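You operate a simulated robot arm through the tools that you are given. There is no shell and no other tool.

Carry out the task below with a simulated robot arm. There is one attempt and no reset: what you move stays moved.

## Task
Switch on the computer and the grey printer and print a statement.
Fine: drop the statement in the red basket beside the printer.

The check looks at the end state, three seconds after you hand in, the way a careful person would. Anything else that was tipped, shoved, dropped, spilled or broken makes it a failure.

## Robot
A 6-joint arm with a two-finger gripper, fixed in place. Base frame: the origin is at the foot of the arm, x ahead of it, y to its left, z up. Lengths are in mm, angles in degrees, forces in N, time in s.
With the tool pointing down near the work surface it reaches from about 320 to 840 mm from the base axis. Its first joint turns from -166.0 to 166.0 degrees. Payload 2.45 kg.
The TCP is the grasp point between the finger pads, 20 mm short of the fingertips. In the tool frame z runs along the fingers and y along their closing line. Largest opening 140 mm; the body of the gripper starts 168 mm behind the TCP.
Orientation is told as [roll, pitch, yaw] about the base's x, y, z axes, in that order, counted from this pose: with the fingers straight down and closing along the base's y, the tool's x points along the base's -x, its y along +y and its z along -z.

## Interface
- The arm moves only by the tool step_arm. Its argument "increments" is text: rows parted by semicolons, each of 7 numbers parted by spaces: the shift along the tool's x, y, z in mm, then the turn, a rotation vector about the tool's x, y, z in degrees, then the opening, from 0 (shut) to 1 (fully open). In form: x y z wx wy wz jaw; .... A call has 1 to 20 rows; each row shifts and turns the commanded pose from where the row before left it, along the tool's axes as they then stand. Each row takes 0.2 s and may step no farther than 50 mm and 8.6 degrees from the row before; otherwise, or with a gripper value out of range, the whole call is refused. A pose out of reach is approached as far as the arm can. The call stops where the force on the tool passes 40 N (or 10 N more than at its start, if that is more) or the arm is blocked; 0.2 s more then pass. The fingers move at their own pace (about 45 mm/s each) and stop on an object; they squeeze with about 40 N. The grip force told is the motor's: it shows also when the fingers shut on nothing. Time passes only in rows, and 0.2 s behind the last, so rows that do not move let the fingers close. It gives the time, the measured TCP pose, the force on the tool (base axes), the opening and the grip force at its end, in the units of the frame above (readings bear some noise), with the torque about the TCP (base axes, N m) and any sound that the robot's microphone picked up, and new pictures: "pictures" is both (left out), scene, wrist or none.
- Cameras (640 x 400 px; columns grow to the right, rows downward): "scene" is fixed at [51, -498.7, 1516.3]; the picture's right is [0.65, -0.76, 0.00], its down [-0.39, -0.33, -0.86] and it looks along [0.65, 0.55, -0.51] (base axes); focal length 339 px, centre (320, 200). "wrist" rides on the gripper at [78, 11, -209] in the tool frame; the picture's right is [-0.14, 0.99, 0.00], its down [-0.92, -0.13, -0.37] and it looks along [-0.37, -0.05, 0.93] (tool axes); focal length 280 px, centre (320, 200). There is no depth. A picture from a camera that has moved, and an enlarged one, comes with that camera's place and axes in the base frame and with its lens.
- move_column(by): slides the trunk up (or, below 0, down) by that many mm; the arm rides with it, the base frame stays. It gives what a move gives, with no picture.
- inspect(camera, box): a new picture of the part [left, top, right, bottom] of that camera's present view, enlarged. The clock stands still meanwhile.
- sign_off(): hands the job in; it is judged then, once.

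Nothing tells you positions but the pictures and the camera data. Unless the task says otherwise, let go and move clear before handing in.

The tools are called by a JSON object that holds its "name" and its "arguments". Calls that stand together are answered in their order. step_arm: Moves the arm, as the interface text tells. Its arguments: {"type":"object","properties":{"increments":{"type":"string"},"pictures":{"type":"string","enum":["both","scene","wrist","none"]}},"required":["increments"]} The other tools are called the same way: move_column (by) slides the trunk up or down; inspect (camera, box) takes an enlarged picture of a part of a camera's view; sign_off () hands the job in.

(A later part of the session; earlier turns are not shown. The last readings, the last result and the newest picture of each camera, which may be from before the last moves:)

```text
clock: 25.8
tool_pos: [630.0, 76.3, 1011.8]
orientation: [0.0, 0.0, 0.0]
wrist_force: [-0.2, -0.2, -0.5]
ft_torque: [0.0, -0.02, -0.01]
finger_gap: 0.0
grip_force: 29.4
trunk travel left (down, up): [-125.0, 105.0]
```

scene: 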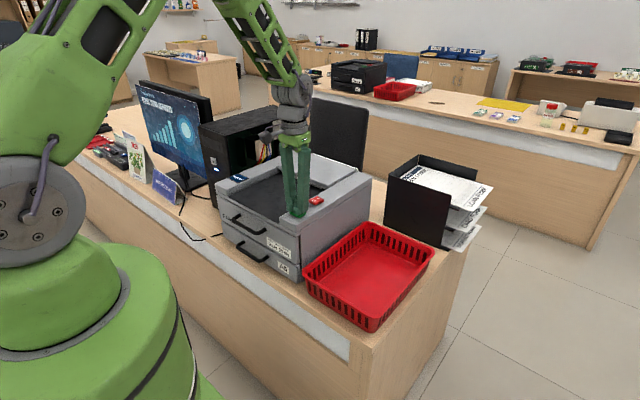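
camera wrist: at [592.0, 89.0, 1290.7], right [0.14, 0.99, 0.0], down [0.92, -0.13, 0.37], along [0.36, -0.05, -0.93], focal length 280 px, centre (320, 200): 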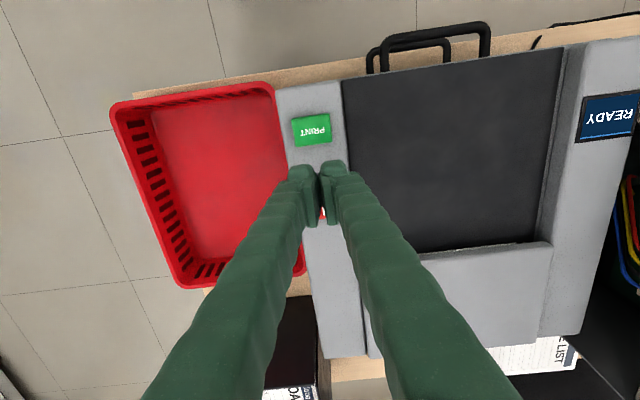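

{"name": "step_arm", "arguments": {"increments": "0 0 1.2 0 0 0 0; 0 0 0 0 0 0 0", "pictures": "none"}}

{"name": "inspect", "arguments": {"camera": "scene", "box": [215, 150, 345, 230]}}

```text
clock: 26.4
tool_pos: [629.3, 76.1, 1010.8]
orientation: [-0.1, -0.1, 0.0]
wrist_force: [0.2, -0.7, -0.1]
ft_torque: [0.0, 0.0, -0.01]
finger_gap: 0.0
grip_force: 29.7
trunk travel left (down, up): [-125.0, 105.0]
```

```text
4.92 times, centred on (280, 190) of scene
camera zoom: at [51.0, -498.7, 1516.3], right [0.65, -0.76, 0.0], down [-0.39, -0.33, -0.86], along [0.65, 0.55, -0.51], focal length 1668 px, centre (517, 249)
```

zoom: 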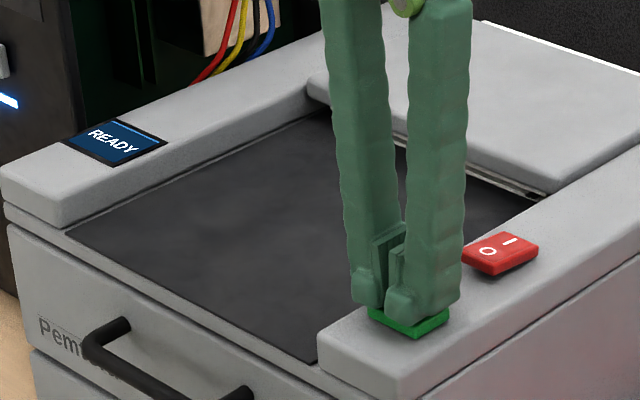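

{"name": "step_arm", "arguments": {"increments": "0 0 1.2 0 0 0 0; 0 0 0 0 0 0 0", "pictures": "none"}}

```text
clock: 27.0
tool_pos: [630.4, 77.3, 1011.3]
orientation: [0.1, 0.0, 0.0]
wrist_force: [-0.4, 0.4, 0.6]
ft_torque: [-0.01, -0.02, 0.0]
finger_gap: 5.9
grip_force: 29.1
trunk travel left (down, up): [-125.0, 105.0]
```

{"name": "step_arm", "arguments": {"increments": "0 0 1.2 0 0 0 0; 0 0 0 0 0 0 0", "pictures": "none"}}

```text
clock: 27.6
tool_pos: [631.6, 77.1, 1009.1]
orientation: [0.0, 0.0, 0.0]
wrist_force: [-1.4, -0.6, 2.0]
ft_torque: [-0.03, 0.01, -0.01]
finger_gap: 6.2
grip_force: 29.4
trunk travel left (down, up): [-125.0, 105.0]
```

{"name": "step_arm", "arguments": {"increments": "0 0 1.2 0 0 0 0; 0 0 0 0 0 0 0", "pictures": "none"}}

{"name": "inspect", "arguments": {"camera": "scene", "box": [215, 150, 345, 230]}}

```text
clock: 28.2
tool_pos: [631.5, 76.6, 1007.2]
orientation: [-0.1, 0.0, 0.0]
wrist_force: [1.7, 0.4, 1.5]
ft_torque: [0.0, -0.01, -0.03]
finger_gap: 5.9
grip_force: 29.9
trunk travel left (down, up): [-125.0, 105.0]
heard: click
```

```text
4.92 times, centred on (280, 190) of scene
camera zoom: at [51.0, -498.7, 1516.3], right [0.65, -0.76, 0.0], down [-0.39, -0.33, -0.86], along [0.65, 0.55, -0.51], focal length 1668 px, centre (517, 249)
```

zoom: 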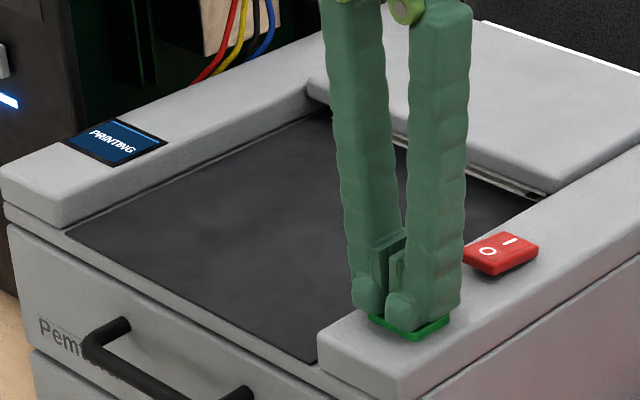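

It now says PRINTING. I'll rise clear of the printer and watch.

{"name": "step_arm", "arguments": {"increments": "0 0 -10 0 0 0 0; 10 0 -45 0 0 0 0; 30 0 -45 0 0 0 0; 30 20 -45 0 0 0 0; 30 30 -45 0 0 0 0; 0 0 0 0 0 0 0; 0 0 0 0 0 0 0; 0 0 0 0 0 0 0; 0 0 0 0 0 0 0; 0 0 0 0 0 0 0; 0 0 0 0 0 0 0; 0 0 0 0 0 0 0; 0 0 0 0 0 0 0"}}

{"name": "inspect", "arguments": {"camera": "scene", "box": [205, 140, 385, 290]}}

```text
refused: row 3 steps farther than a row can; nothing moved
```

```text
2.67 times, centred on (295, 215) of scene
camera zoom: at [51.0, -498.7, 1516.3], right [0.65, -0.76, 0.0], down [-0.39, -0.33, -0.86], along [0.65, 0.55, -0.51], focal length 903 px, centre (387, 160)
```

zoom: 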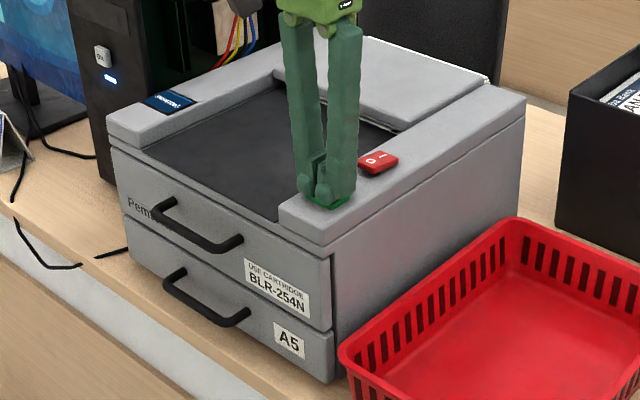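

{"name": "step_arm", "arguments": {"increments": "0 0 -10 0 0 0 0; 10 0 -40 0 0 0 0; 25 0 -40 0 0 0 0; 25 15 -38 0 0 0 0; 25 15 -38 0 0 0 0; 0 0 0 0 0 0 0; 0 0 0 0 0 0 0; 0 0 0 0 0 0 0; 0 0 0 0 0 0 0; 0 0 0 0 0 0 0; 0 0 0 0 0 0 0; 0 0 0 0 0 0 0; 0 0 0 0 0 0 0"}}

{"name": "inspect", "arguments": {"camera": "scene", "box": [205, 140, 385, 290]}}

```text
clock: 31.0
tool_pos: [545.7, 107.3, 1170.0]
orientation: [0.0, 0.1, 0.0]
wrist_force: [-0.6, 0.3, 0.9]
ft_torque: [-0.02, 0.02, 0.02]
finger_gap: 0.0
grip_force: 29.6
trunk travel left (down, up): [-125.0, 105.0]
camera wrist: at [468.5, 119.1, 1379.0], right [0.14, 0.99, 0.0], down [0.92, -0.13, 0.37], along [0.36, -0.05, -0.93], focal length 280 px, centre (320, 200)
```

scene: 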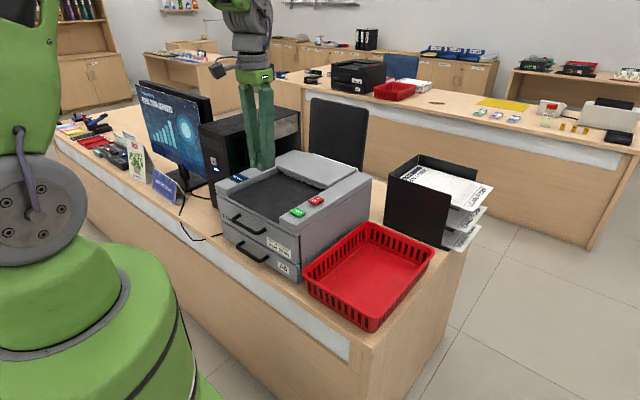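
wrist: 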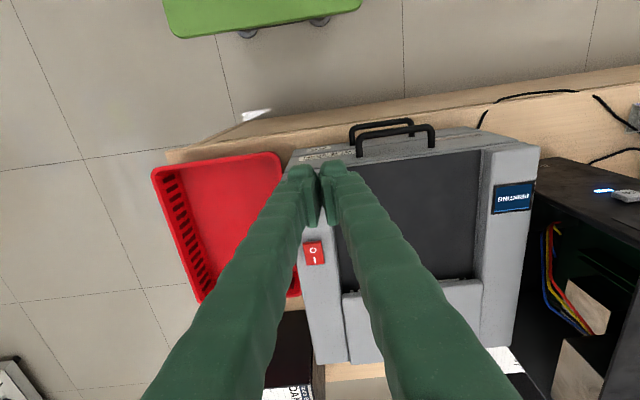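

```text
2.67 times, centred on (295, 215) of scene
camera zoom: at [51.0, -498.7, 1516.3], right [0.65, -0.76, 0.0], down [-0.39, -0.33, -0.86], along [0.65, 0.55, -0.51], focal length 903 px, centre (387, 160)
```

zoom: 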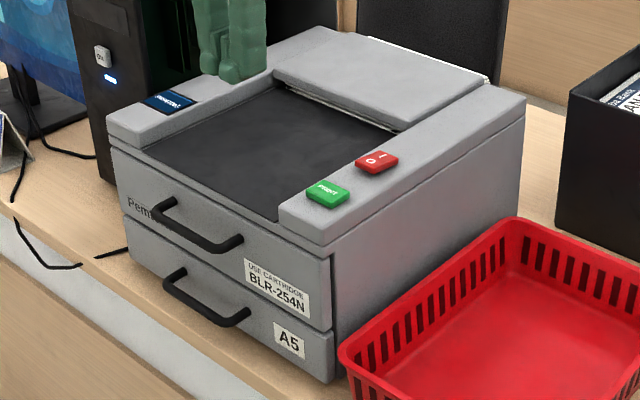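

Still printing. I'll wait, and move the tool left so the output tray is in clear view.

{"name": "step_arm", "arguments": {"increments": "10 -30 -25 0 0 0 0.3; 10 -30 -25 0 0 0 0.5; 0 0 0 0 0 0 0.5; 0 0 0 0 0 0 0.5; 0 0 0 0 0 0 0.5; 0 0 0 0 0 0 0.5; 0 0 0 0 0 0 0.5; 0 0 0 0 0 0 0.5; 0 0 0 0 0 0 0.5; 0 0 0 0 0 0 0.5; 0 0 0 0 0 0 0.5; 0 0 0 0 0 0 0.5; 0 0 0 0 0 0 0.5; 0 0 0 0 0 0 0.5; 0 0 0 0 0 0 0.5; 0 0 0 0 0 0 0.5; 0 0 0 0 0 0 0.5; 0 0 0 0 0 0 0.5; 0 0 0 0 0 0 0.5; 0 0 0 0 0 0 0.5"}}

{"name": "inspect", "arguments": {"camera": "scene", "box": [205, 140, 385, 290]}}

{"name": "inspect", "arguments": {"camera": "wrist", "box": [280, 100, 560, 330]}}

```text
clock: 35.2
tool_pos: [524.1, 46.2, 1222.8]
orientation: [0.0, 0.0, 0.0]
wrist_force: [-1.4, -0.5, 0.3]
ft_torque: [-0.04, 0.04, -0.01]
finger_gap: 70.2
grip_force: 0.0
trunk travel left (down, up): [-125.0, 105.0]
camera wrist: at [446.8, 59.0, 1431.7], right [0.14, 0.99, 0.0], down [0.92, -0.13, 0.37], along [0.37, -0.05, -0.93], focal length 280 px, centre (320, 200)
```

scene: 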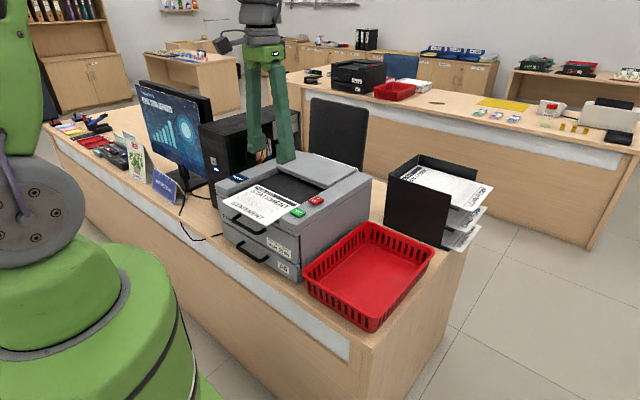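
wrist: 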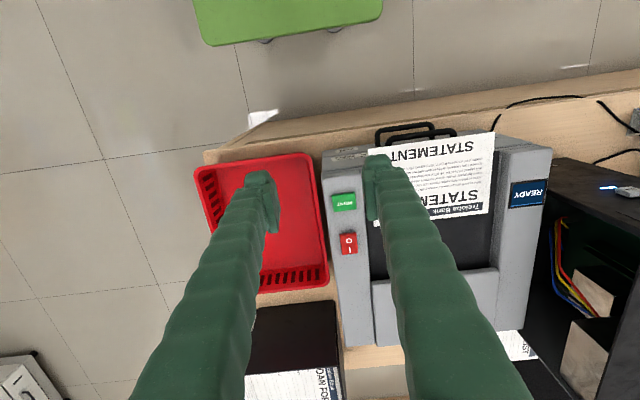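

```text
2.67 times, centred on (295, 215) of scene
camera zoom: at [51.0, -498.7, 1516.3], right [0.65, -0.76, 0.0], down [-0.39, -0.33, -0.86], along [0.65, 0.55, -0.51], focal length 903 px, centre (387, 160)
```

zoom: 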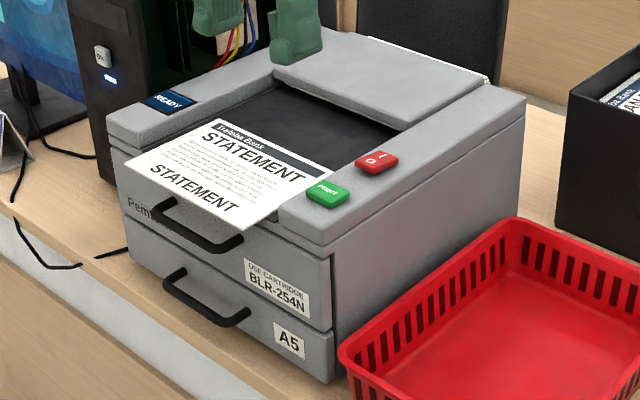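

```text
1.74 times, centred on (420, 215) of wrist
camera zoom: at [446.8, 59.0, 1431.7], right [0.14, 0.99, 0.0], down [0.92, -0.13, 0.37], along [0.37, -0.05, -0.93], focal length 488 px, centre (146, 174)
```

zoom: 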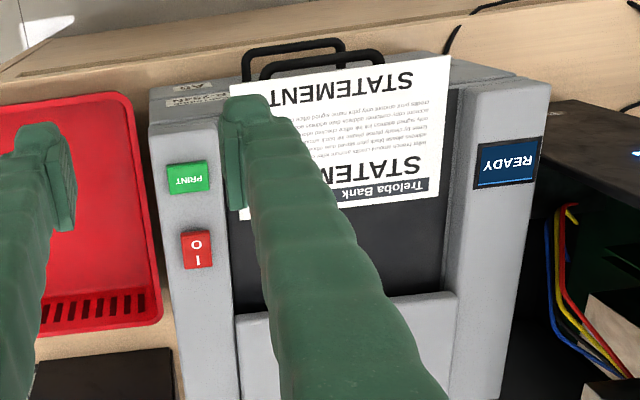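

The statement is printed and sticks out a little over the printer's front. I'll bring the tool level in front of it with the fingers closing vertically, first at height, to see the overhang from the side.

{"name": "step_arm", "arguments": {"increments": "10 20 0 0 -8.2 0 0.5; 0 20 0 0 -8.2 0 0.5; 0 20 0 0 -8.2 0 0.5; 0 20 0 0 -8.2 0 0.5; 0 20 0 0 -8.2 0 0.5; 0 20 0 0 -8.2 0 0.5; 0 20 0 0 -8.2 0 0.5; 0 20 0 0 -8.2 0 0.5; 0 20 0 0 -8.2 0 0.5; 0 20 0 0 -8.2 0 0.5; 0 0 0 0 -8 0 0.5; 0 0 0 0 0 0 0.5"}}

```text
clock: 37.8
tool_pos: [557.2, 298.5, 1271.3]
orientation: [-56.9, -89.3, 56.5]
wrist_force: [-0.1, 0.4, -0.4]
ft_torque: [0.0, 0.04, 0.03]
finger_gap: 69.9
grip_force: 0.0
out of reach, approached as far as the arm can: row 6, 7, 8, 10, 11
trunk travel left (down, up): [-125.0, 105.0]
camera wrist: at [348.6, 311.5, 1194.2], right [0.01, 0.99, 0.13], down [-0.36, -0.12, 0.92], along [0.93, -0.05, 0.36], focal length 280 px, centre (320, 200)
```

scene: 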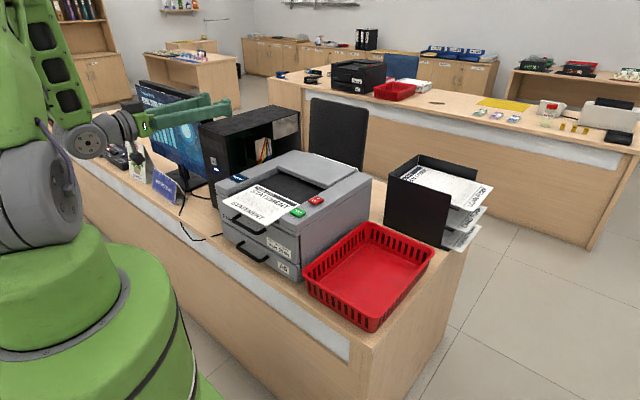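
wrist: 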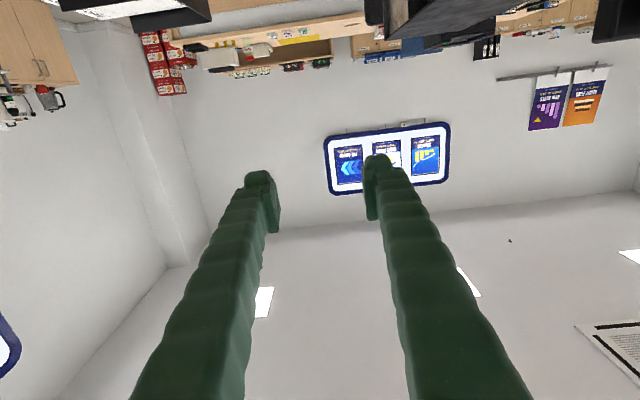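

A level tool is out of reach that close to the base. I'll tilt back, come lower, and look at the overhang from the front before picking an approach direction.

{"name": "step_arm", "arguments": {"increments": "0 0 0 0 7.5 0 0.5; 0 0 0 0 7.5 0 0.5; 0 0 0 0 7.5 0 0.5; 0 0 0 0 7.5 0 0.5; 36.8 -15 21 0 0 0 0.5; 36.8 -15 21 0 0 0 0.5; 36.8 -15 21 0 0 0 0.5; 36.8 -15 21 0 0 0 0.5; 0 0 0 0 0 0 0.5"}}

{"name": "inspect", "arguments": {"camera": "wrist", "box": [80, 0, 500, 230]}}

```text
clock: 39.8
tool_pos: [565.0, 250.7, 1114.6]
orientation: [-1.1, -59.5, 0.7]
wrist_force: [-0.3, -0.7, -0.7]
ft_torque: [0.01, 0.0, 0.01]
finger_gap: 70.1
grip_force: 0.1
out of reach, approached as far as the arm can: row 8
trunk travel left (down, up): [-125.0, 105.0]
camera wrist: at [346.2, 263.6, 1153.5], right [0.07, 0.99, 0.11], down [0.15, -0.12, 0.98], along [0.99, -0.06, -0.16], focal length 280 px, centre (320, 200)
```

scene: 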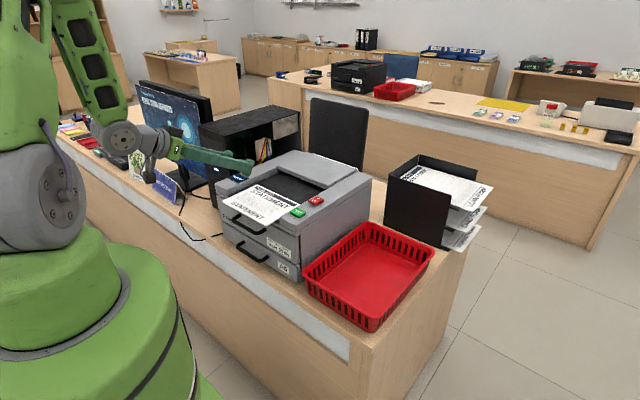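
wrist: 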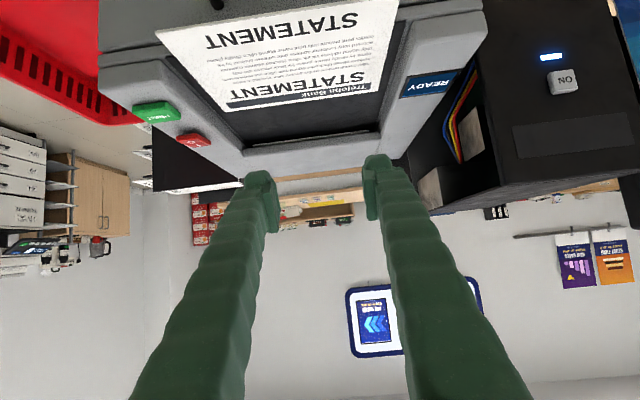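

```text
1.52 times, centred on (290, 115) of wrist
camera zoom: at [346.2, 263.6, 1153.5], right [0.07, 0.99, 0.11], down [0.15, -0.12, 0.98], along [0.99, -0.06, -0.16], focal length 427 px, centre (366, 330)
```

zoom: 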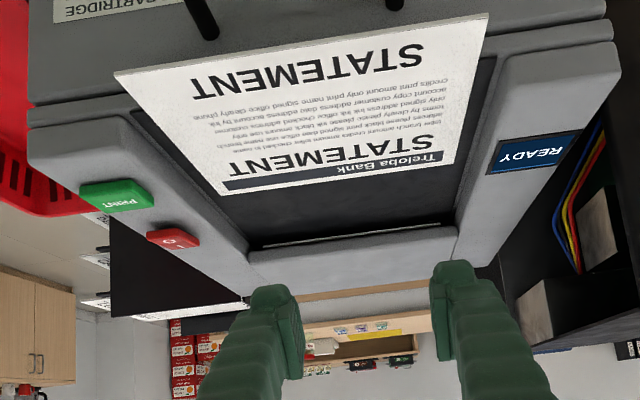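

The sheet lies flat at about z = 957, x 553–703, y 125–335, overhanging the printer's front (x ≈ 587) by about 34 mm. I'll approach its left-front corner diagonally from the left with fingers above and below, so I'm turning the tool to that direction at height.

{"name": "step_arm", "arguments": {"increments": "-26 10 -15 0 0 0 0.5; -26 10 -15 0 0 0 0.5; 0 0 0 6.5 0 3.75 0.5; 0 0 0 6.5 0 3.75 0.5; 0 0 0 6.5 0 3.75 0.5; 0 0 0 6.5 0 3.75 0.5; 0 0 0 6.5 0 3.75 0.5; 0 0 0 6.5 0 3.75 0.5; 0 0 0 6.5 0 3.75 0.5; 0 0 0 6.5 0 3.75 0.5; 0 0 0 0 -7.5 0 0.5; 0 0 0 0 -7.5 0 0.5; 0 0 0 0 -7.5 0 0.5; 0 0 0 0 -7.5 0 0.5; 0 0 0 0 0 0 0.5"}}

```text
clock: 43.0
tool_pos: [563.6, 269.6, 1175.4]
orientation: [-168.3, -90.0, 108.2]
wrist_force: [0.4, 1.5, 0.6]
ft_torque: [-0.03, 0.01, 0.0]
finger_gap: 70.2
grip_force: 0.1
trunk travel left (down, up): [-125.0, 105.0]
camera wrist: at [468.6, 457.4, 1097.4], right [0.86, 0.49, 0.14], down [-0.3, 0.26, 0.92], along [0.42, -0.83, 0.37], focal length 280 px, centre (320, 200)
```

scene: 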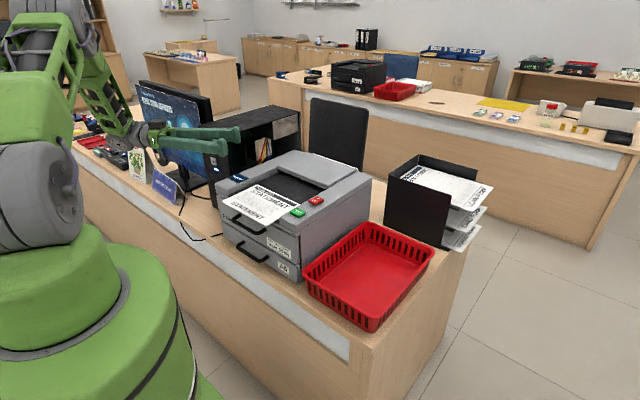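
wrist: 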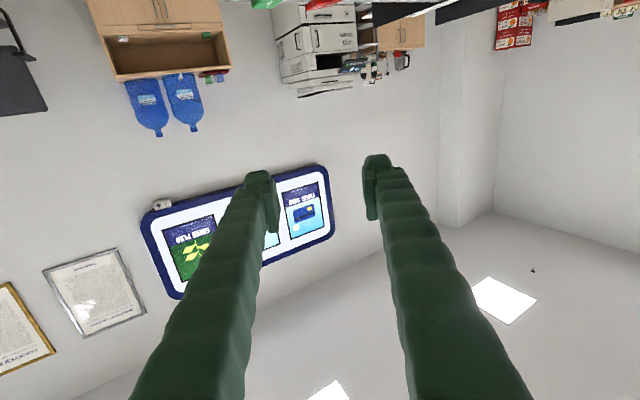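

{"name": "step_arm", "arguments": {"increments": "0 0 0 0 0 -8.2 0.5; 0 0 0 0 0 -8.2 0.5; 0 0 0 0 0 -8.2 0.5; 0 0 0 0 0 -8.2 0.5; 0 0 0 0 0 -8.2 0.5; 0 0 0 0 0 -8.2 0.5; 0 0 0 0 0 -8.2 0.5; 0 0 0 0 0 -8.2 0.5; 0 0 0 0 0 -8.2 0.5; 0 0 0 0 0 -8.2 0.5; 0 0 0 0 0 -8 0.5; -5.7 0 -37 0 0 0 0.5; -5.7 0 -37 0 0 0 0.5; -5.7 0 -38 0 0 0 0.5; 0 40 0 0 0 0 0.5; 0 40 0 0 0 0 0.5; 0 40 0 0 0 0 0.5; 0 40 0 0 0 0 0.5; 0 0 0 0 0 0 0.5"}}

{"name": "inspect", "arguments": {"camera": "scene", "box": [120, 110, 320, 260]}}

```text
clock: 47.0
tool_pos: [521.5, 373.2, 1016.1]
orientation: [-90.0, 0.0, 29.9]
wrist_force: [1.0, -0.2, 0.6]
ft_torque: [0.0, -0.02, 0.0]
finger_gap: 69.9
grip_force: 0.0
trunk travel left (down, up): [-125.0, 105.0]
camera wrist: at [349.5, 516.2, 1004.9], right [0.12, 0.07, -0.99], down [0.61, 0.78, 0.13], along [0.78, -0.62, 0.05], focal length 280 px, centre (320, 200)
```

scene: 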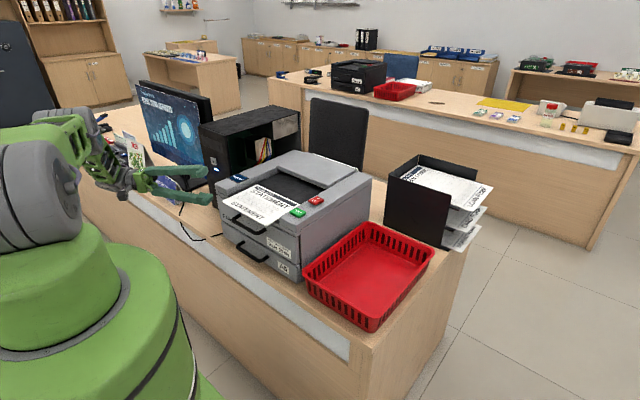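
wrist: 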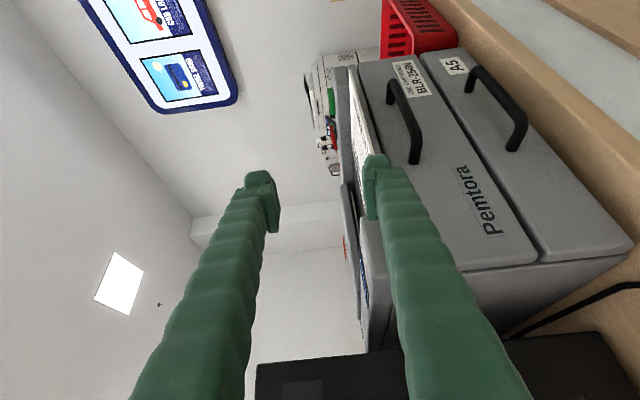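

```text
2.67 times, centred on (220, 185) of scene
camera zoom: at [51.0, -498.7, 1516.3], right [0.65, -0.76, 0.0], down [-0.39, -0.33, -0.86], along [0.65, 0.55, -0.51], focal length 903 px, centre (587, 240)
```

zoom: 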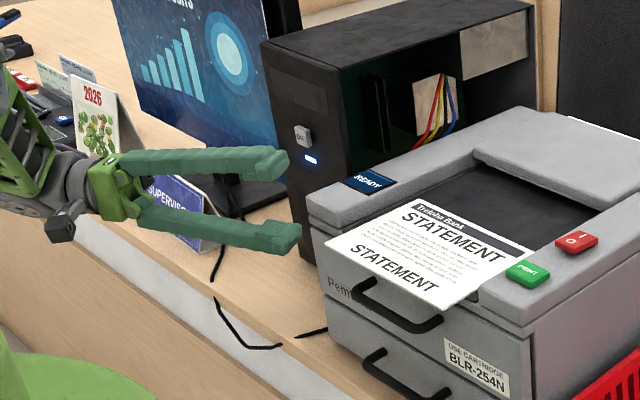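

{"name": "inspect", "arguments": {"camera": "wrist", "box": [320, 40, 480, 240]}}

```text
2.00 times, centred on (400, 140) of wrist
camera zoom: at [349.5, 516.2, 1004.9], right [0.12, 0.07, -0.99], down [0.61, 0.78, 0.13], along [0.78, -0.62, 0.05], focal length 561 px, centre (160, 320)
```

zoom: 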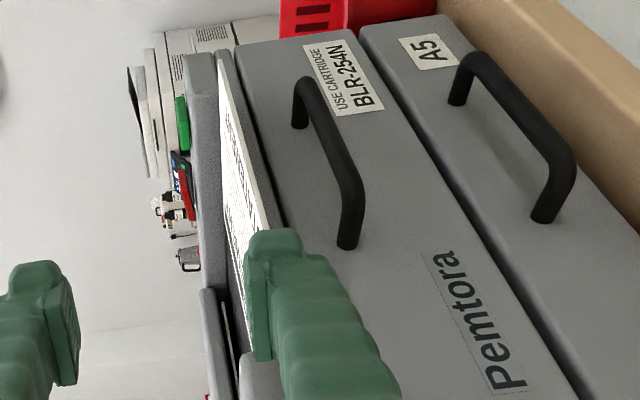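

The paper edge checks out at z ≈ 957.5 with its front edge at x ≈ 553. I'll narrow the opening to about 35 mm to clear the drawer handle, lower to that height, and look again.

{"name": "step_arm", "arguments": {"increments": "0 0 0 0 0 0 0.25; 0 0 0 0 0 0 0.25; 0 30 0 0 0 0 0.25; 0 28.5 0 0 0 0 0.25; 0 0 0 0 0 0 0.25"}}

{"name": "inspect", "arguments": {"camera": "wrist", "box": [240, 60, 420, 220]}}

{"name": "inspect", "arguments": {"camera": "scene", "box": [170, 150, 320, 260]}}

```text
clock: 48.2
tool_pos: [521.3, 370.8, 959.5]
orientation: [-89.7, 0.0, 30.3]
wrist_force: [-0.1, -0.3, 0.0]
ft_torque: [-0.04, -0.04, 0.02]
finger_gap: 34.9
grip_force: 0.1
out of reach, approached as far as the arm can: row 4
trunk travel left (down, up): [-125.0, 105.0]
camera wrist: at [349.2, 512.8, 949.6], right [0.12, 0.07, -0.99], down [0.61, 0.78, 0.13], along [0.78, -0.62, 0.05], focal length 280 px, centre (320, 200)
```

scene: 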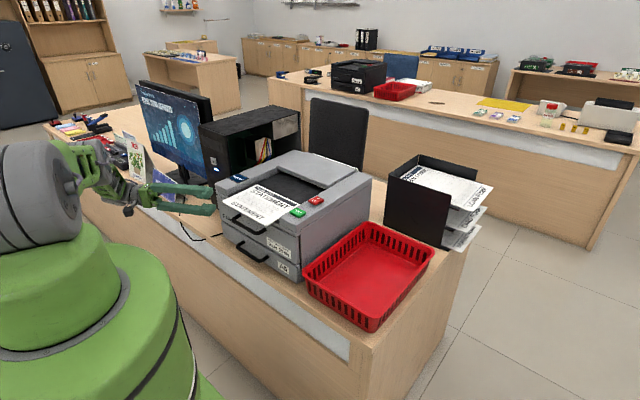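
wrist: 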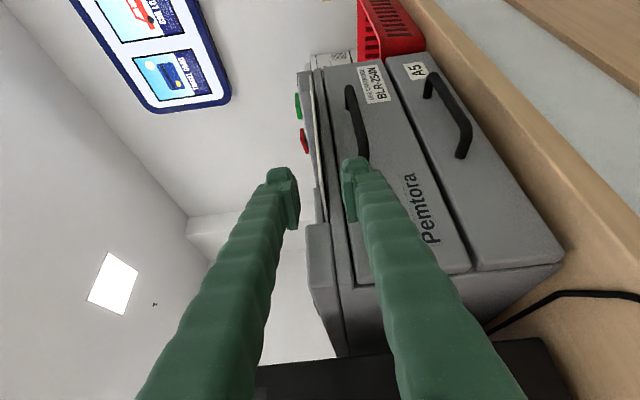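

```text
2.50 times, centred on (330, 140) of wrist
camera zoom: at [349.2, 512.8, 949.6], right [0.12, 0.07, -0.99], down [0.61, 0.78, 0.13], along [0.78, -0.62, 0.05], focal length 701 px, centre (295, 350)
```

zoom: 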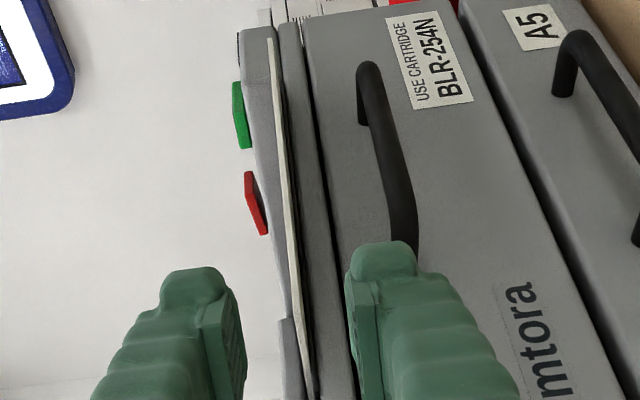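

```text
3.64 times, centred on (245, 205) of scene
camera zoom: at [51.0, -498.7, 1516.3], right [0.65, -0.76, 0.0], down [-0.39, -0.33, -0.86], along [0.65, 0.55, -0.51], focal length 1232 px, centre (593, 182)
```

zoom: 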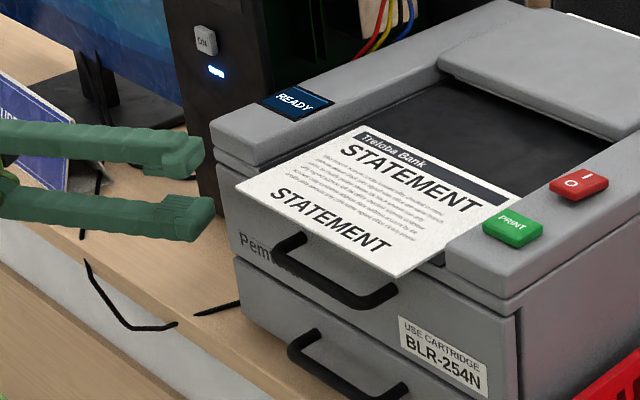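

{"name": "step_arm", "arguments": {"increments": "0 0 20 0 0 0 0.25; 0 0 15 0 0 0 0.25; 0 0 0 0 0 0 0.25"}}

{"name": "inspect", "arguments": {"camera": "wrist", "box": [240, 60, 420, 220]}}

{"name": "inspect", "arguments": {"camera": "scene", "box": [170, 150, 320, 260]}}

```text
clock: 49.0
tool_pos: [537.9, 340.0, 960.1]
orientation: [-90.1, 0.0, 30.0]
wrist_force: [-0.5, 0.0, 0.4]
ft_torque: [0.0, -0.01, 0.02]
finger_gap: 35.1
grip_force: 0.0
trunk travel left (down, up): [-125.0, 105.0]
camera wrist: at [367.0, 483.5, 948.9], right [0.12, 0.07, -0.99], down [0.61, 0.78, 0.13], along [0.78, -0.62, 0.05], focal length 280 px, centre (320, 200)
```

scene: 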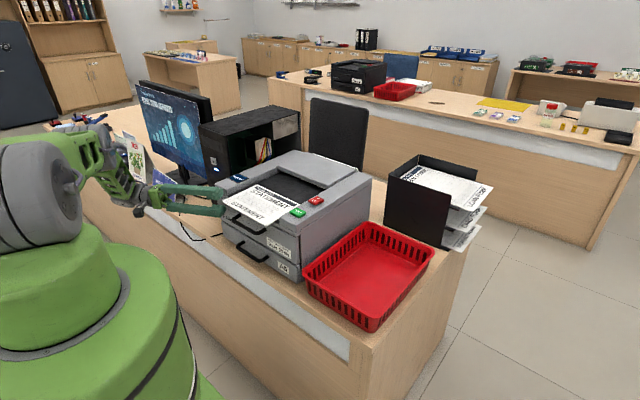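
wrist: 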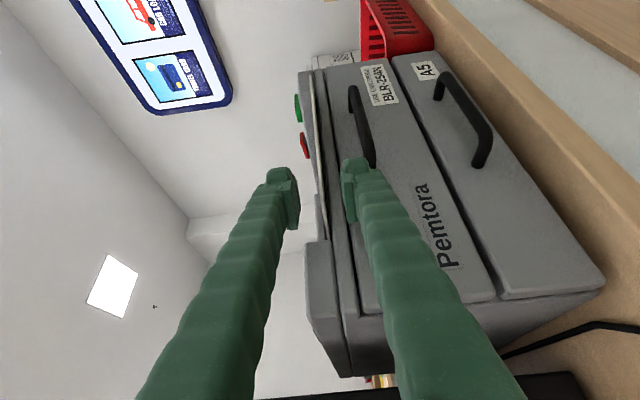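

```text
2.50 times, centred on (330, 140) of wrist
camera zoom: at [367.0, 483.5, 948.9], right [0.12, 0.07, -0.99], down [0.61, 0.78, 0.13], along [0.78, -0.62, 0.05], focal length 701 px, centre (295, 350)
```

zoom: 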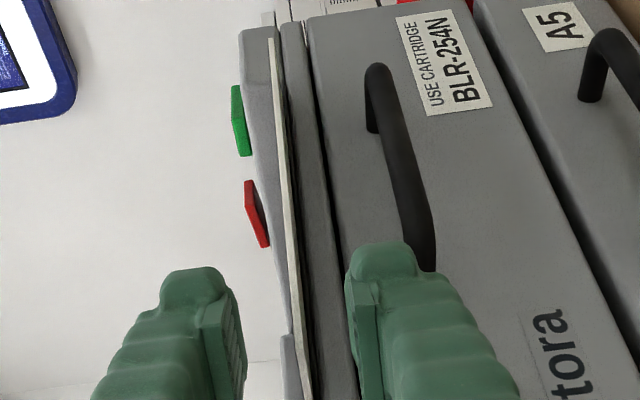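

```text
3.64 times, centred on (245, 205) of scene
camera zoom: at [51.0, -498.7, 1516.3], right [0.65, -0.76, 0.0], down [-0.39, -0.33, -0.86], along [0.65, 0.55, -0.51], focal length 1232 px, centre (593, 182)
```

zoom: 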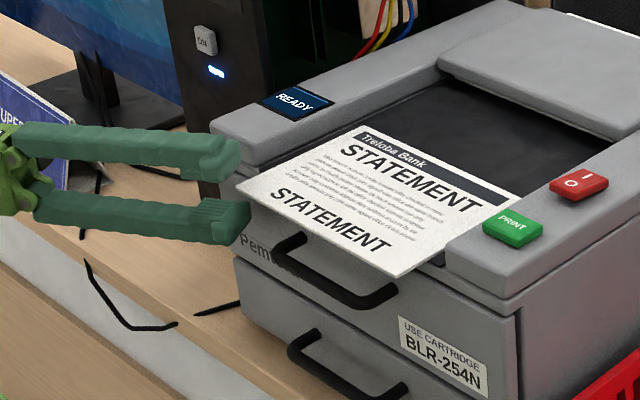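

{"name": "step_arm", "arguments": {"increments": "0 0 14 0 0 0 0.25; 0 0 12 0 0 0 0.25; 0 0 0 0 0 0 0.25"}}

{"name": "inspect", "arguments": {"camera": "wrist", "box": [240, 60, 420, 220]}}

{"name": "inspect", "arguments": {"camera": "scene", "box": [190, 160, 310, 250]}}

```text
clock: 49.8
tool_pos: [551.6, 317.9, 959.7]
orientation: [-90.0, -0.1, 30.0]
wrist_force: [0.8, 0.2, -0.2]
ft_torque: [-0.03, 0.0, 0.02]
finger_gap: 34.8
grip_force: 0.0
trunk travel left (down, up): [-125.0, 105.0]
camera wrist: at [380.5, 461.7, 949.4], right [0.12, 0.07, -0.99], down [0.61, 0.78, 0.13], along [0.78, -0.62, 0.05], focal length 280 px, centre (320, 200)
```

scene: 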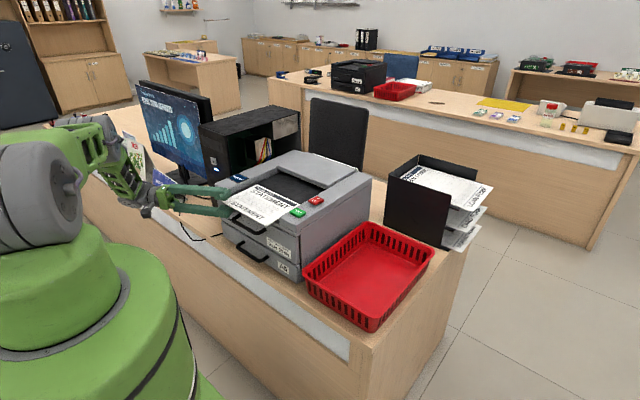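
wrist: 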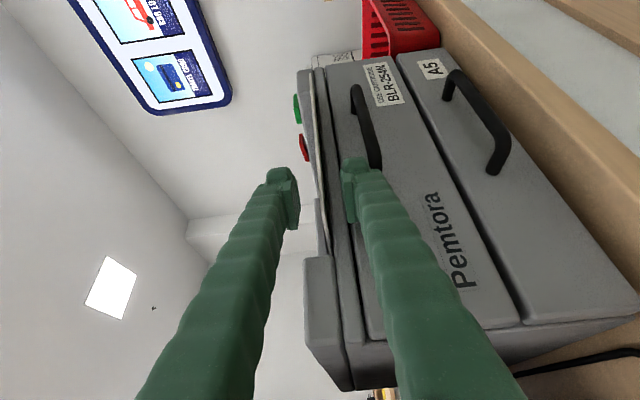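

```text
2.50 times, centred on (330, 140) of wrist
camera zoom: at [380.5, 461.7, 949.4], right [0.12, 0.07, -0.99], down [0.61, 0.78, 0.13], along [0.78, -0.62, 0.05], focal length 701 px, centre (295, 350)
```

zoom: 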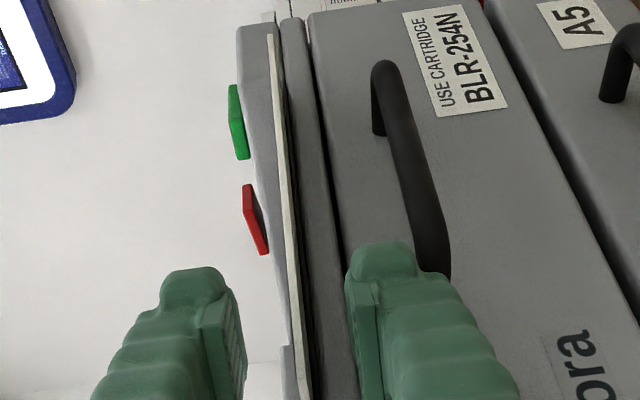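

```text
4.44 times, centred on (250, 205) of scene
camera zoom: at [51.0, -498.7, 1516.3], right [0.65, -0.76, 0.0], down [-0.39, -0.33, -0.86], along [0.65, 0.55, -0.51], focal length 1506 px, centre (631, 178)
```

zoom: 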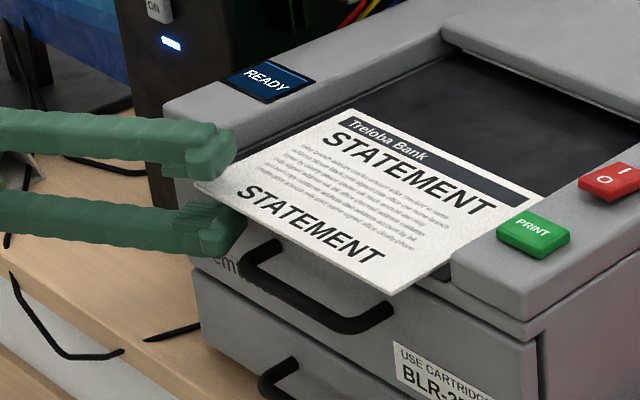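

The sheet's corner is centred between the fingers, so I'm closing the gripper.

{"name": "step_arm", "arguments": {"increments": "0 0 0 0 0 0 0.12; 0 0 0 0 0 0 0; 0 0 0 0 0 0 0; 0 0 0 0 0 0 0; 0 0 0 0 0 0 0"}}

{"name": "inspect", "arguments": {"camera": "wrist", "box": [240, 60, 420, 220]}}

{"name": "inspect", "arguments": {"camera": "scene", "box": [190, 160, 310, 250]}}

```text
clock: 51.0
tool_pos: [551.9, 318.9, 959.6]
orientation: [-90.1, 0.0, 29.9]
wrist_force: [-0.5, -0.3, 0.0]
ft_torque: [0.01, -0.01, -0.03]
finger_gap: 6.1
grip_force: 31.2
trunk travel left (down, up): [-125.0, 105.0]
camera wrist: at [380.4, 461.8, 949.3], right [0.12, 0.07, -0.99], down [0.61, 0.78, 0.13], along [0.78, -0.62, 0.05], focal length 280 px, centre (320, 200)
```

scene: 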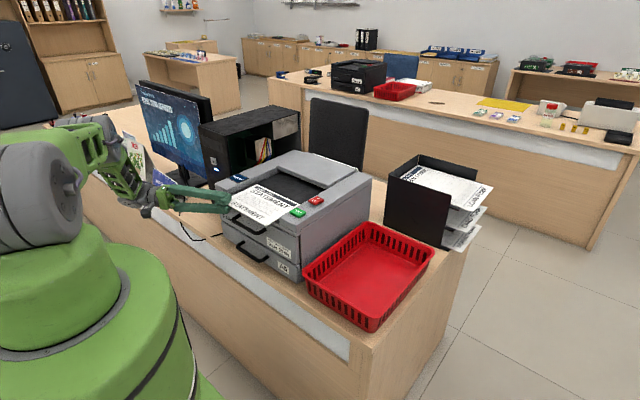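
wrist: 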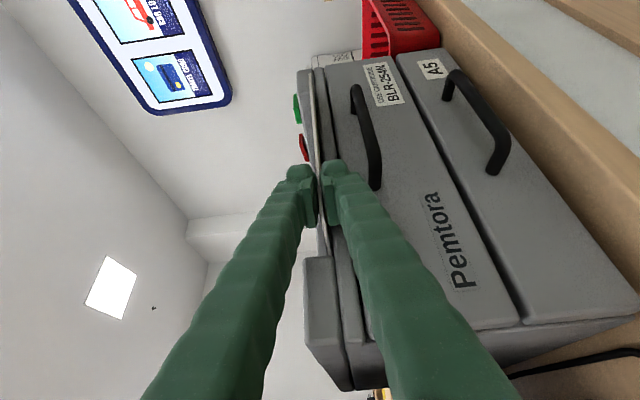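

```text
2.50 times, centred on (330, 140) of wrist
camera zoom: at [380.4, 461.8, 949.3], right [0.12, 0.07, -0.99], down [0.61, 0.78, 0.13], along [0.78, -0.62, 0.05], focal length 701 px, centre (295, 350)
```

zoom: 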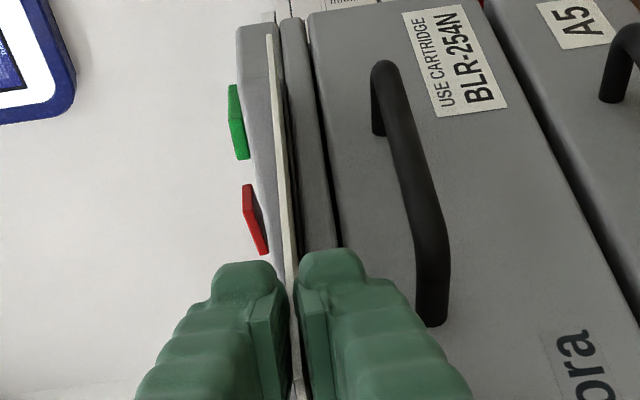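

```text
4.44 times, centred on (250, 205) of scene
camera zoom: at [51.0, -498.7, 1516.3], right [0.65, -0.76, 0.0], down [-0.39, -0.33, -0.86], along [0.65, 0.55, -0.51], focal length 1506 px, centre (631, 178)
```

zoom: 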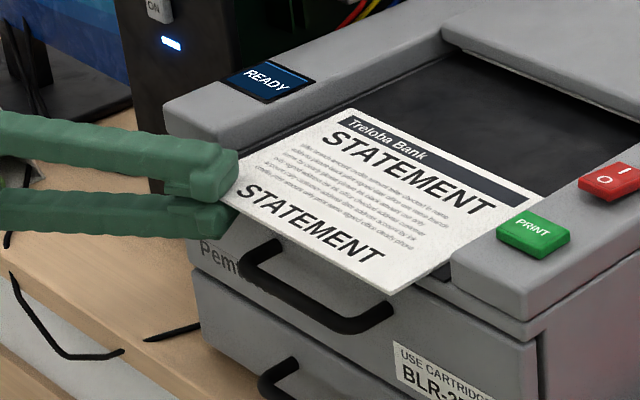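

{"name": "step_arm", "arguments": {"increments": "0 -4 0 0 0 0 0; 0 -8 0 0 0 0 0; 0 -10 0 0 0 0 0; 0 0 0 0 0 0 0"}}

{"name": "inspect", "arguments": {"camera": "scene", "box": [190, 150, 340, 260]}}

```text
clock: 52.0
tool_pos: [549.7, 317.6, 980.4]
orientation: [-90.0, 0.0, 29.9]
wrist_force: [-0.2, -0.1, -0.8]
ft_torque: [0.0, 0.02, 0.02]
finger_gap: 5.9
grip_force: 30.6
trunk travel left (down, up): [-125.0, 105.0]
camera wrist: at [380.2, 461.4, 970.1], right [0.12, 0.07, -0.99], down [0.61, 0.78, 0.13], along [0.78, -0.62, 0.05], focal length 280 px, centre (320, 200)
```

scene: 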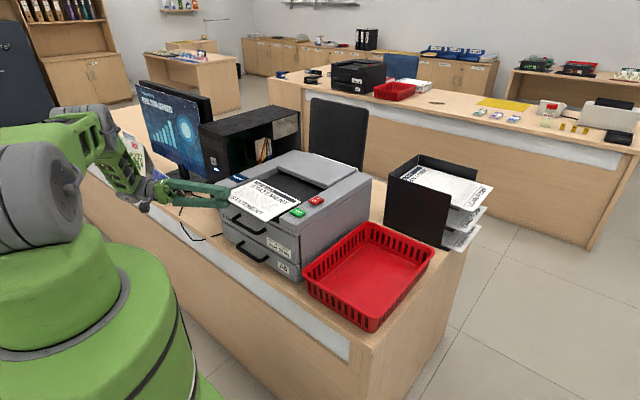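
wrist: 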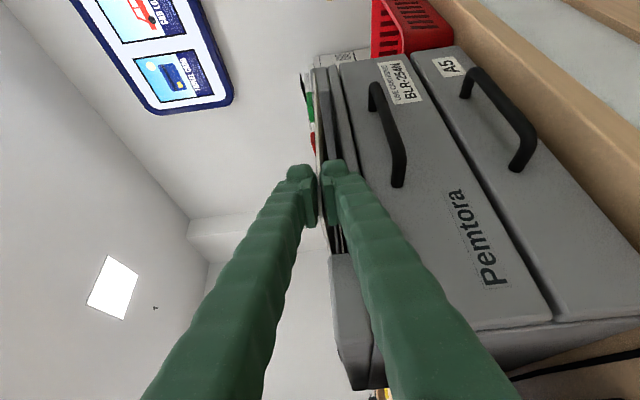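

```text
3.64 times, centred on (265, 205) of scene
camera zoom: at [51.0, -498.7, 1516.3], right [0.65, -0.76, 0.0], down [-0.39, -0.33, -0.86], along [0.65, 0.55, -0.51], focal length 1232 px, centre (520, 182)
```

zoom: 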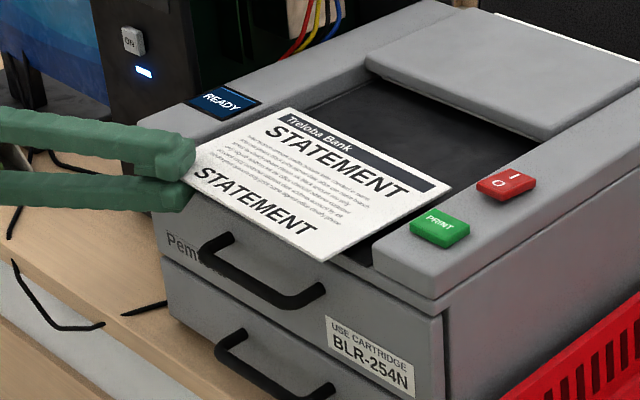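

The statement is firmly held and lifted. I'll raise it well clear, then carry it over the printer toward the basket.

{"name": "step_arm", "arguments": {"increments": "0 -25 0 0 0 0 0; 0 -30 0 0 0 0 0; 0 -35 0 0 0 0 0; 0 -35 0 0 0 0 0; 0 -25 0 0 0 0 0; 6.7 0 34.2 0 0 0 0; 6.7 0 34.2 0 0 0 0; 6.7 0 34.2 0 0 0 0; 6.7 0 34.2 0 0 0 0; 6.7 0 34.2 0 0 0 0; 6.7 0 34.2 0 0 0 0; 6.7 0 34.2 0 0 0 0; 0 0 0 0 0 0 0"}}

```text
clock: 54.8
tool_pos: [627.2, 85.8, 1133.2]
orientation: [-89.9, 0.0, 30.0]
wrist_force: [0.2, -0.1, -0.4]
ft_torque: [0.01, 0.03, 0.03]
finger_gap: 5.8
grip_force: 30.9
trunk travel left (down, up): [-125.0, 105.0]
camera wrist: at [455.9, 230.0, 1121.9], right [0.12, 0.07, -0.99], down [0.61, 0.78, 0.13], along [0.78, -0.62, 0.05], focal length 280 px, centre (320, 200)
```

scene: 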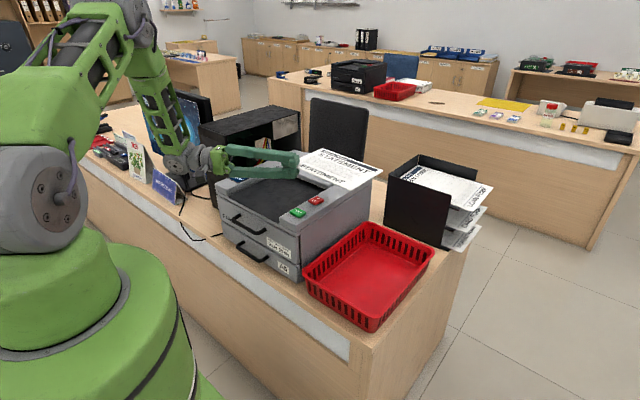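
wrist: 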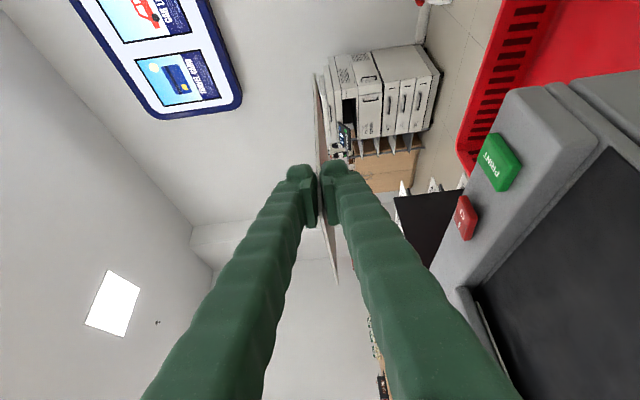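

{"name": "step_arm", "arguments": {"increments": "6.4 0 34.3 0 0 0 0; 6.4 0 34.3 0 0 0 0; 6.4 0 34.3 0 0 0 0; 6.4 0 34.3 0 0 0 0; 6.4 0 34.3 0 0 0 0; 6.4 0 34.3 0 0 0 0; 6.4 0 34.3 0 0 0 0; 6.4 0 34.3 0 0 0 0; 0 0 0 0 0 0 0", "pictures": "scene"}}

{"name": "step_arm", "arguments": {"increments": "0 0 0 0 -7.5 0 0; 0 0 0 0 -7.5 0 0; 0 0 0 0 -7.5 0 0; 0 0 0 0 -7.5 0 0; 0 0 0 0 -7.5 0 0; 0 0 0 0 -7.5 0 0; 0 0 0 0 -7.5 0 0; 0 0 0 0 -7.5 0 0; 0 0 0 0 -7.5 0 0; 0 0 0 0 -7.5 0 0; 0 0 0 0 -7.5 0 0; 0 0 0 0 -7.5 0 0; 0 0 0 0 0 0 0"}}

```text
clock: 56.8
tool_pos: [724.5, -175.9, 1131.9]
orientation: [-90.0, 0.0, 30.0]
wrist_force: [-0.4, 0.1, -0.5]
ft_torque: [0.01, 0.03, 0.0]
finger_gap: 6.2
grip_force: 30.4
trunk travel left (down, up): [-125.0, 105.0]
```

scene: 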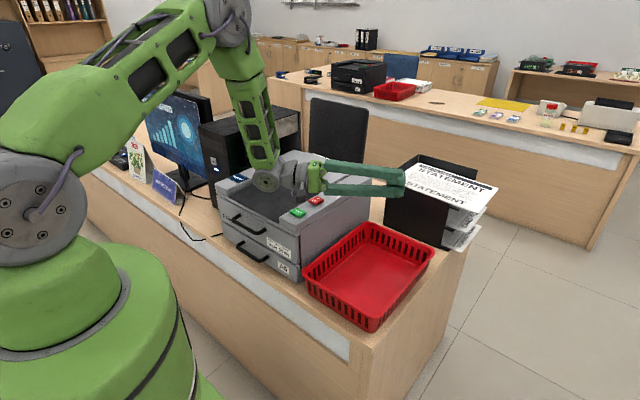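

```text
clock: 59.6
tool_pos: [722.6, -169.2, 1131.8]
orientation: [-90.1, 0.0, 66.9]
wrist_force: [0.0, 0.6, -0.2]
ft_torque: [-0.03, 0.02, 0.04]
finger_gap: 5.9
grip_force: 30.0
out of reach, approached as far as the arm can: row 5, 6, 7, 8, 9, 10, 11, 12
trunk travel left (down, up): [-125.0, 105.0]
camera wrist: at [501.6, -158.8, 1120.4], right [0.05, 0.13, -0.99], down [0.02, 0.99, 0.13], along [1.0, -0.03, 0.05], focal length 280 px, centre (320, 200)
```

scene: 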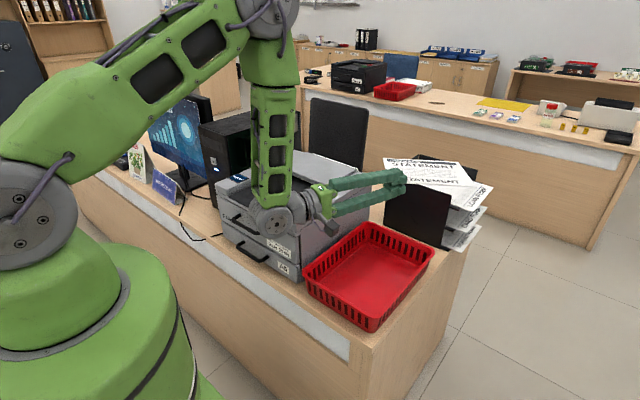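
wrist: 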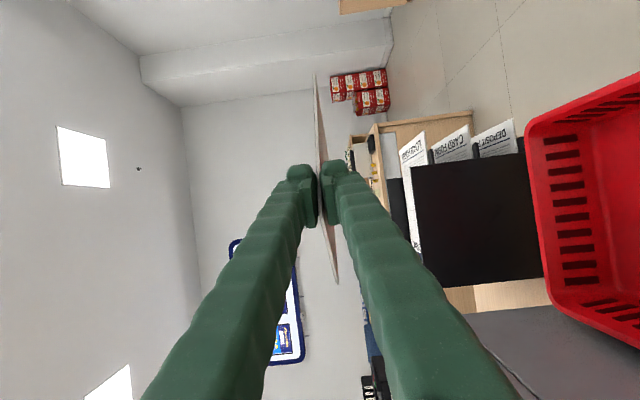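

The level tool can't yaw further there, so I'll pitch the fingers down 45° (paper sloping down) and then continue the yaw so the sheet lines up with the basket.

{"name": "step_arm", "arguments": {"increments": "0 0 0 -7.5 0 0 0; 0 0 0 -7.5 0 0 0; 0 0 0 -7.5 0 0 0; 0 0 0 -7.5 0 0 0; 0 0 0 -7.5 0 0 0; 0 0 0 -7.5 0 0 0; 0 0 0 0 0 0 0"}}

```text
clock: 61.2
tool_pos: [724.1, -170.2, 1130.0]
orientation: [-44.9, 0.0, 67.0]
wrist_force: [-0.4, -0.5, -0.8]
ft_torque: [0.01, 0.0, 0.02]
finger_gap: 6.1
grip_force: 30.4
trunk travel left (down, up): [-125.0, 105.0]
camera wrist: at [550.6, -180.2, 1270.8], right [-0.59, 0.4, -0.7], down [0.2, 0.91, 0.35], along [0.78, 0.06, -0.62], focal length 280 px, centre (320, 200)
```

scene: 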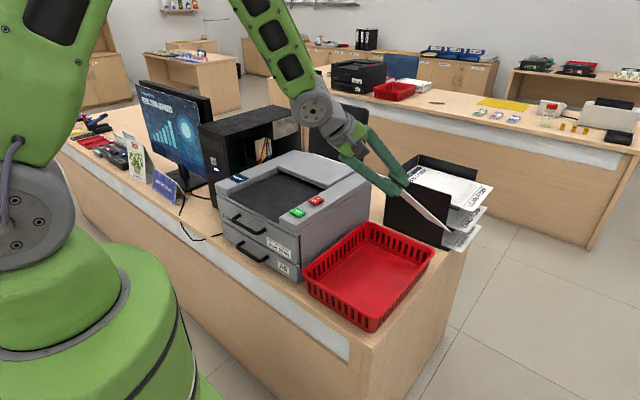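
wrist: 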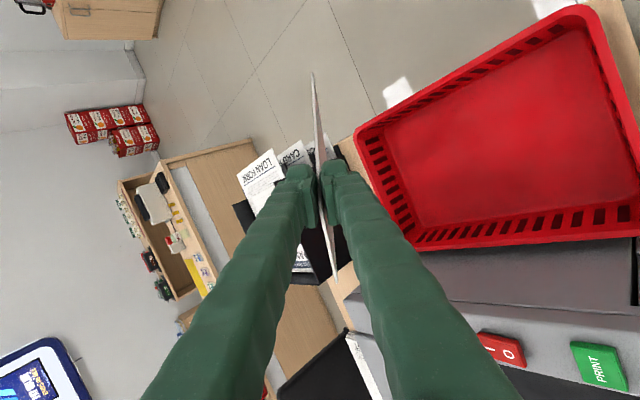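

{"name": "step_arm", "arguments": {"increments": "0 0 0 0 -5.35 -5.35 0; 0 0 0 0 -5.35 -5.35 0; 0 0 0 0 -5.35 -5.35 0; 0 0 0 0 -5.35 -5.35 0; 0 0 0 0 -5.35 -5.35 0; 0 0 0 0 -5.35 -5.35 0; 0 0 0 0 -5.35 -5.35 0; 0 0 0 0 0 0 0"}}

```text
clock: 63.0
tool_pos: [749.0, -95.8, 1159.6]
orientation: [-37.0, 3.4, 106.5]
wrist_force: [-0.2, 0.2, -0.4]
ft_torque: [0.0, 0.04, 0.03]
finger_gap: 6.0
grip_force: 31.1
out of reach, approached as far as the arm can: row 1, 2, 3, 4, 5
trunk travel left (down, up): [-125.0, 105.0]
camera wrist: at [640.2, -198.6, 1324.7], right [-0.79, -0.13, -0.6], down [-0.38, 0.87, 0.32], along [0.48, 0.48, -0.73], focal length 280 px, centre (320, 200)
```

scene: 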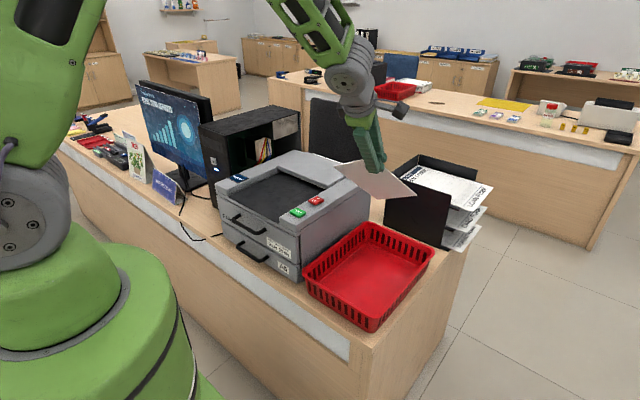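
wrist: 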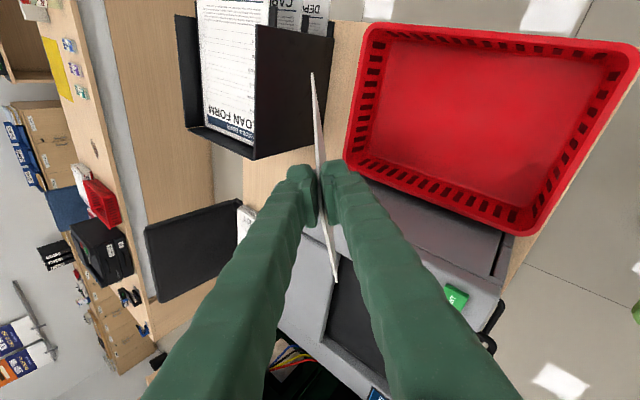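

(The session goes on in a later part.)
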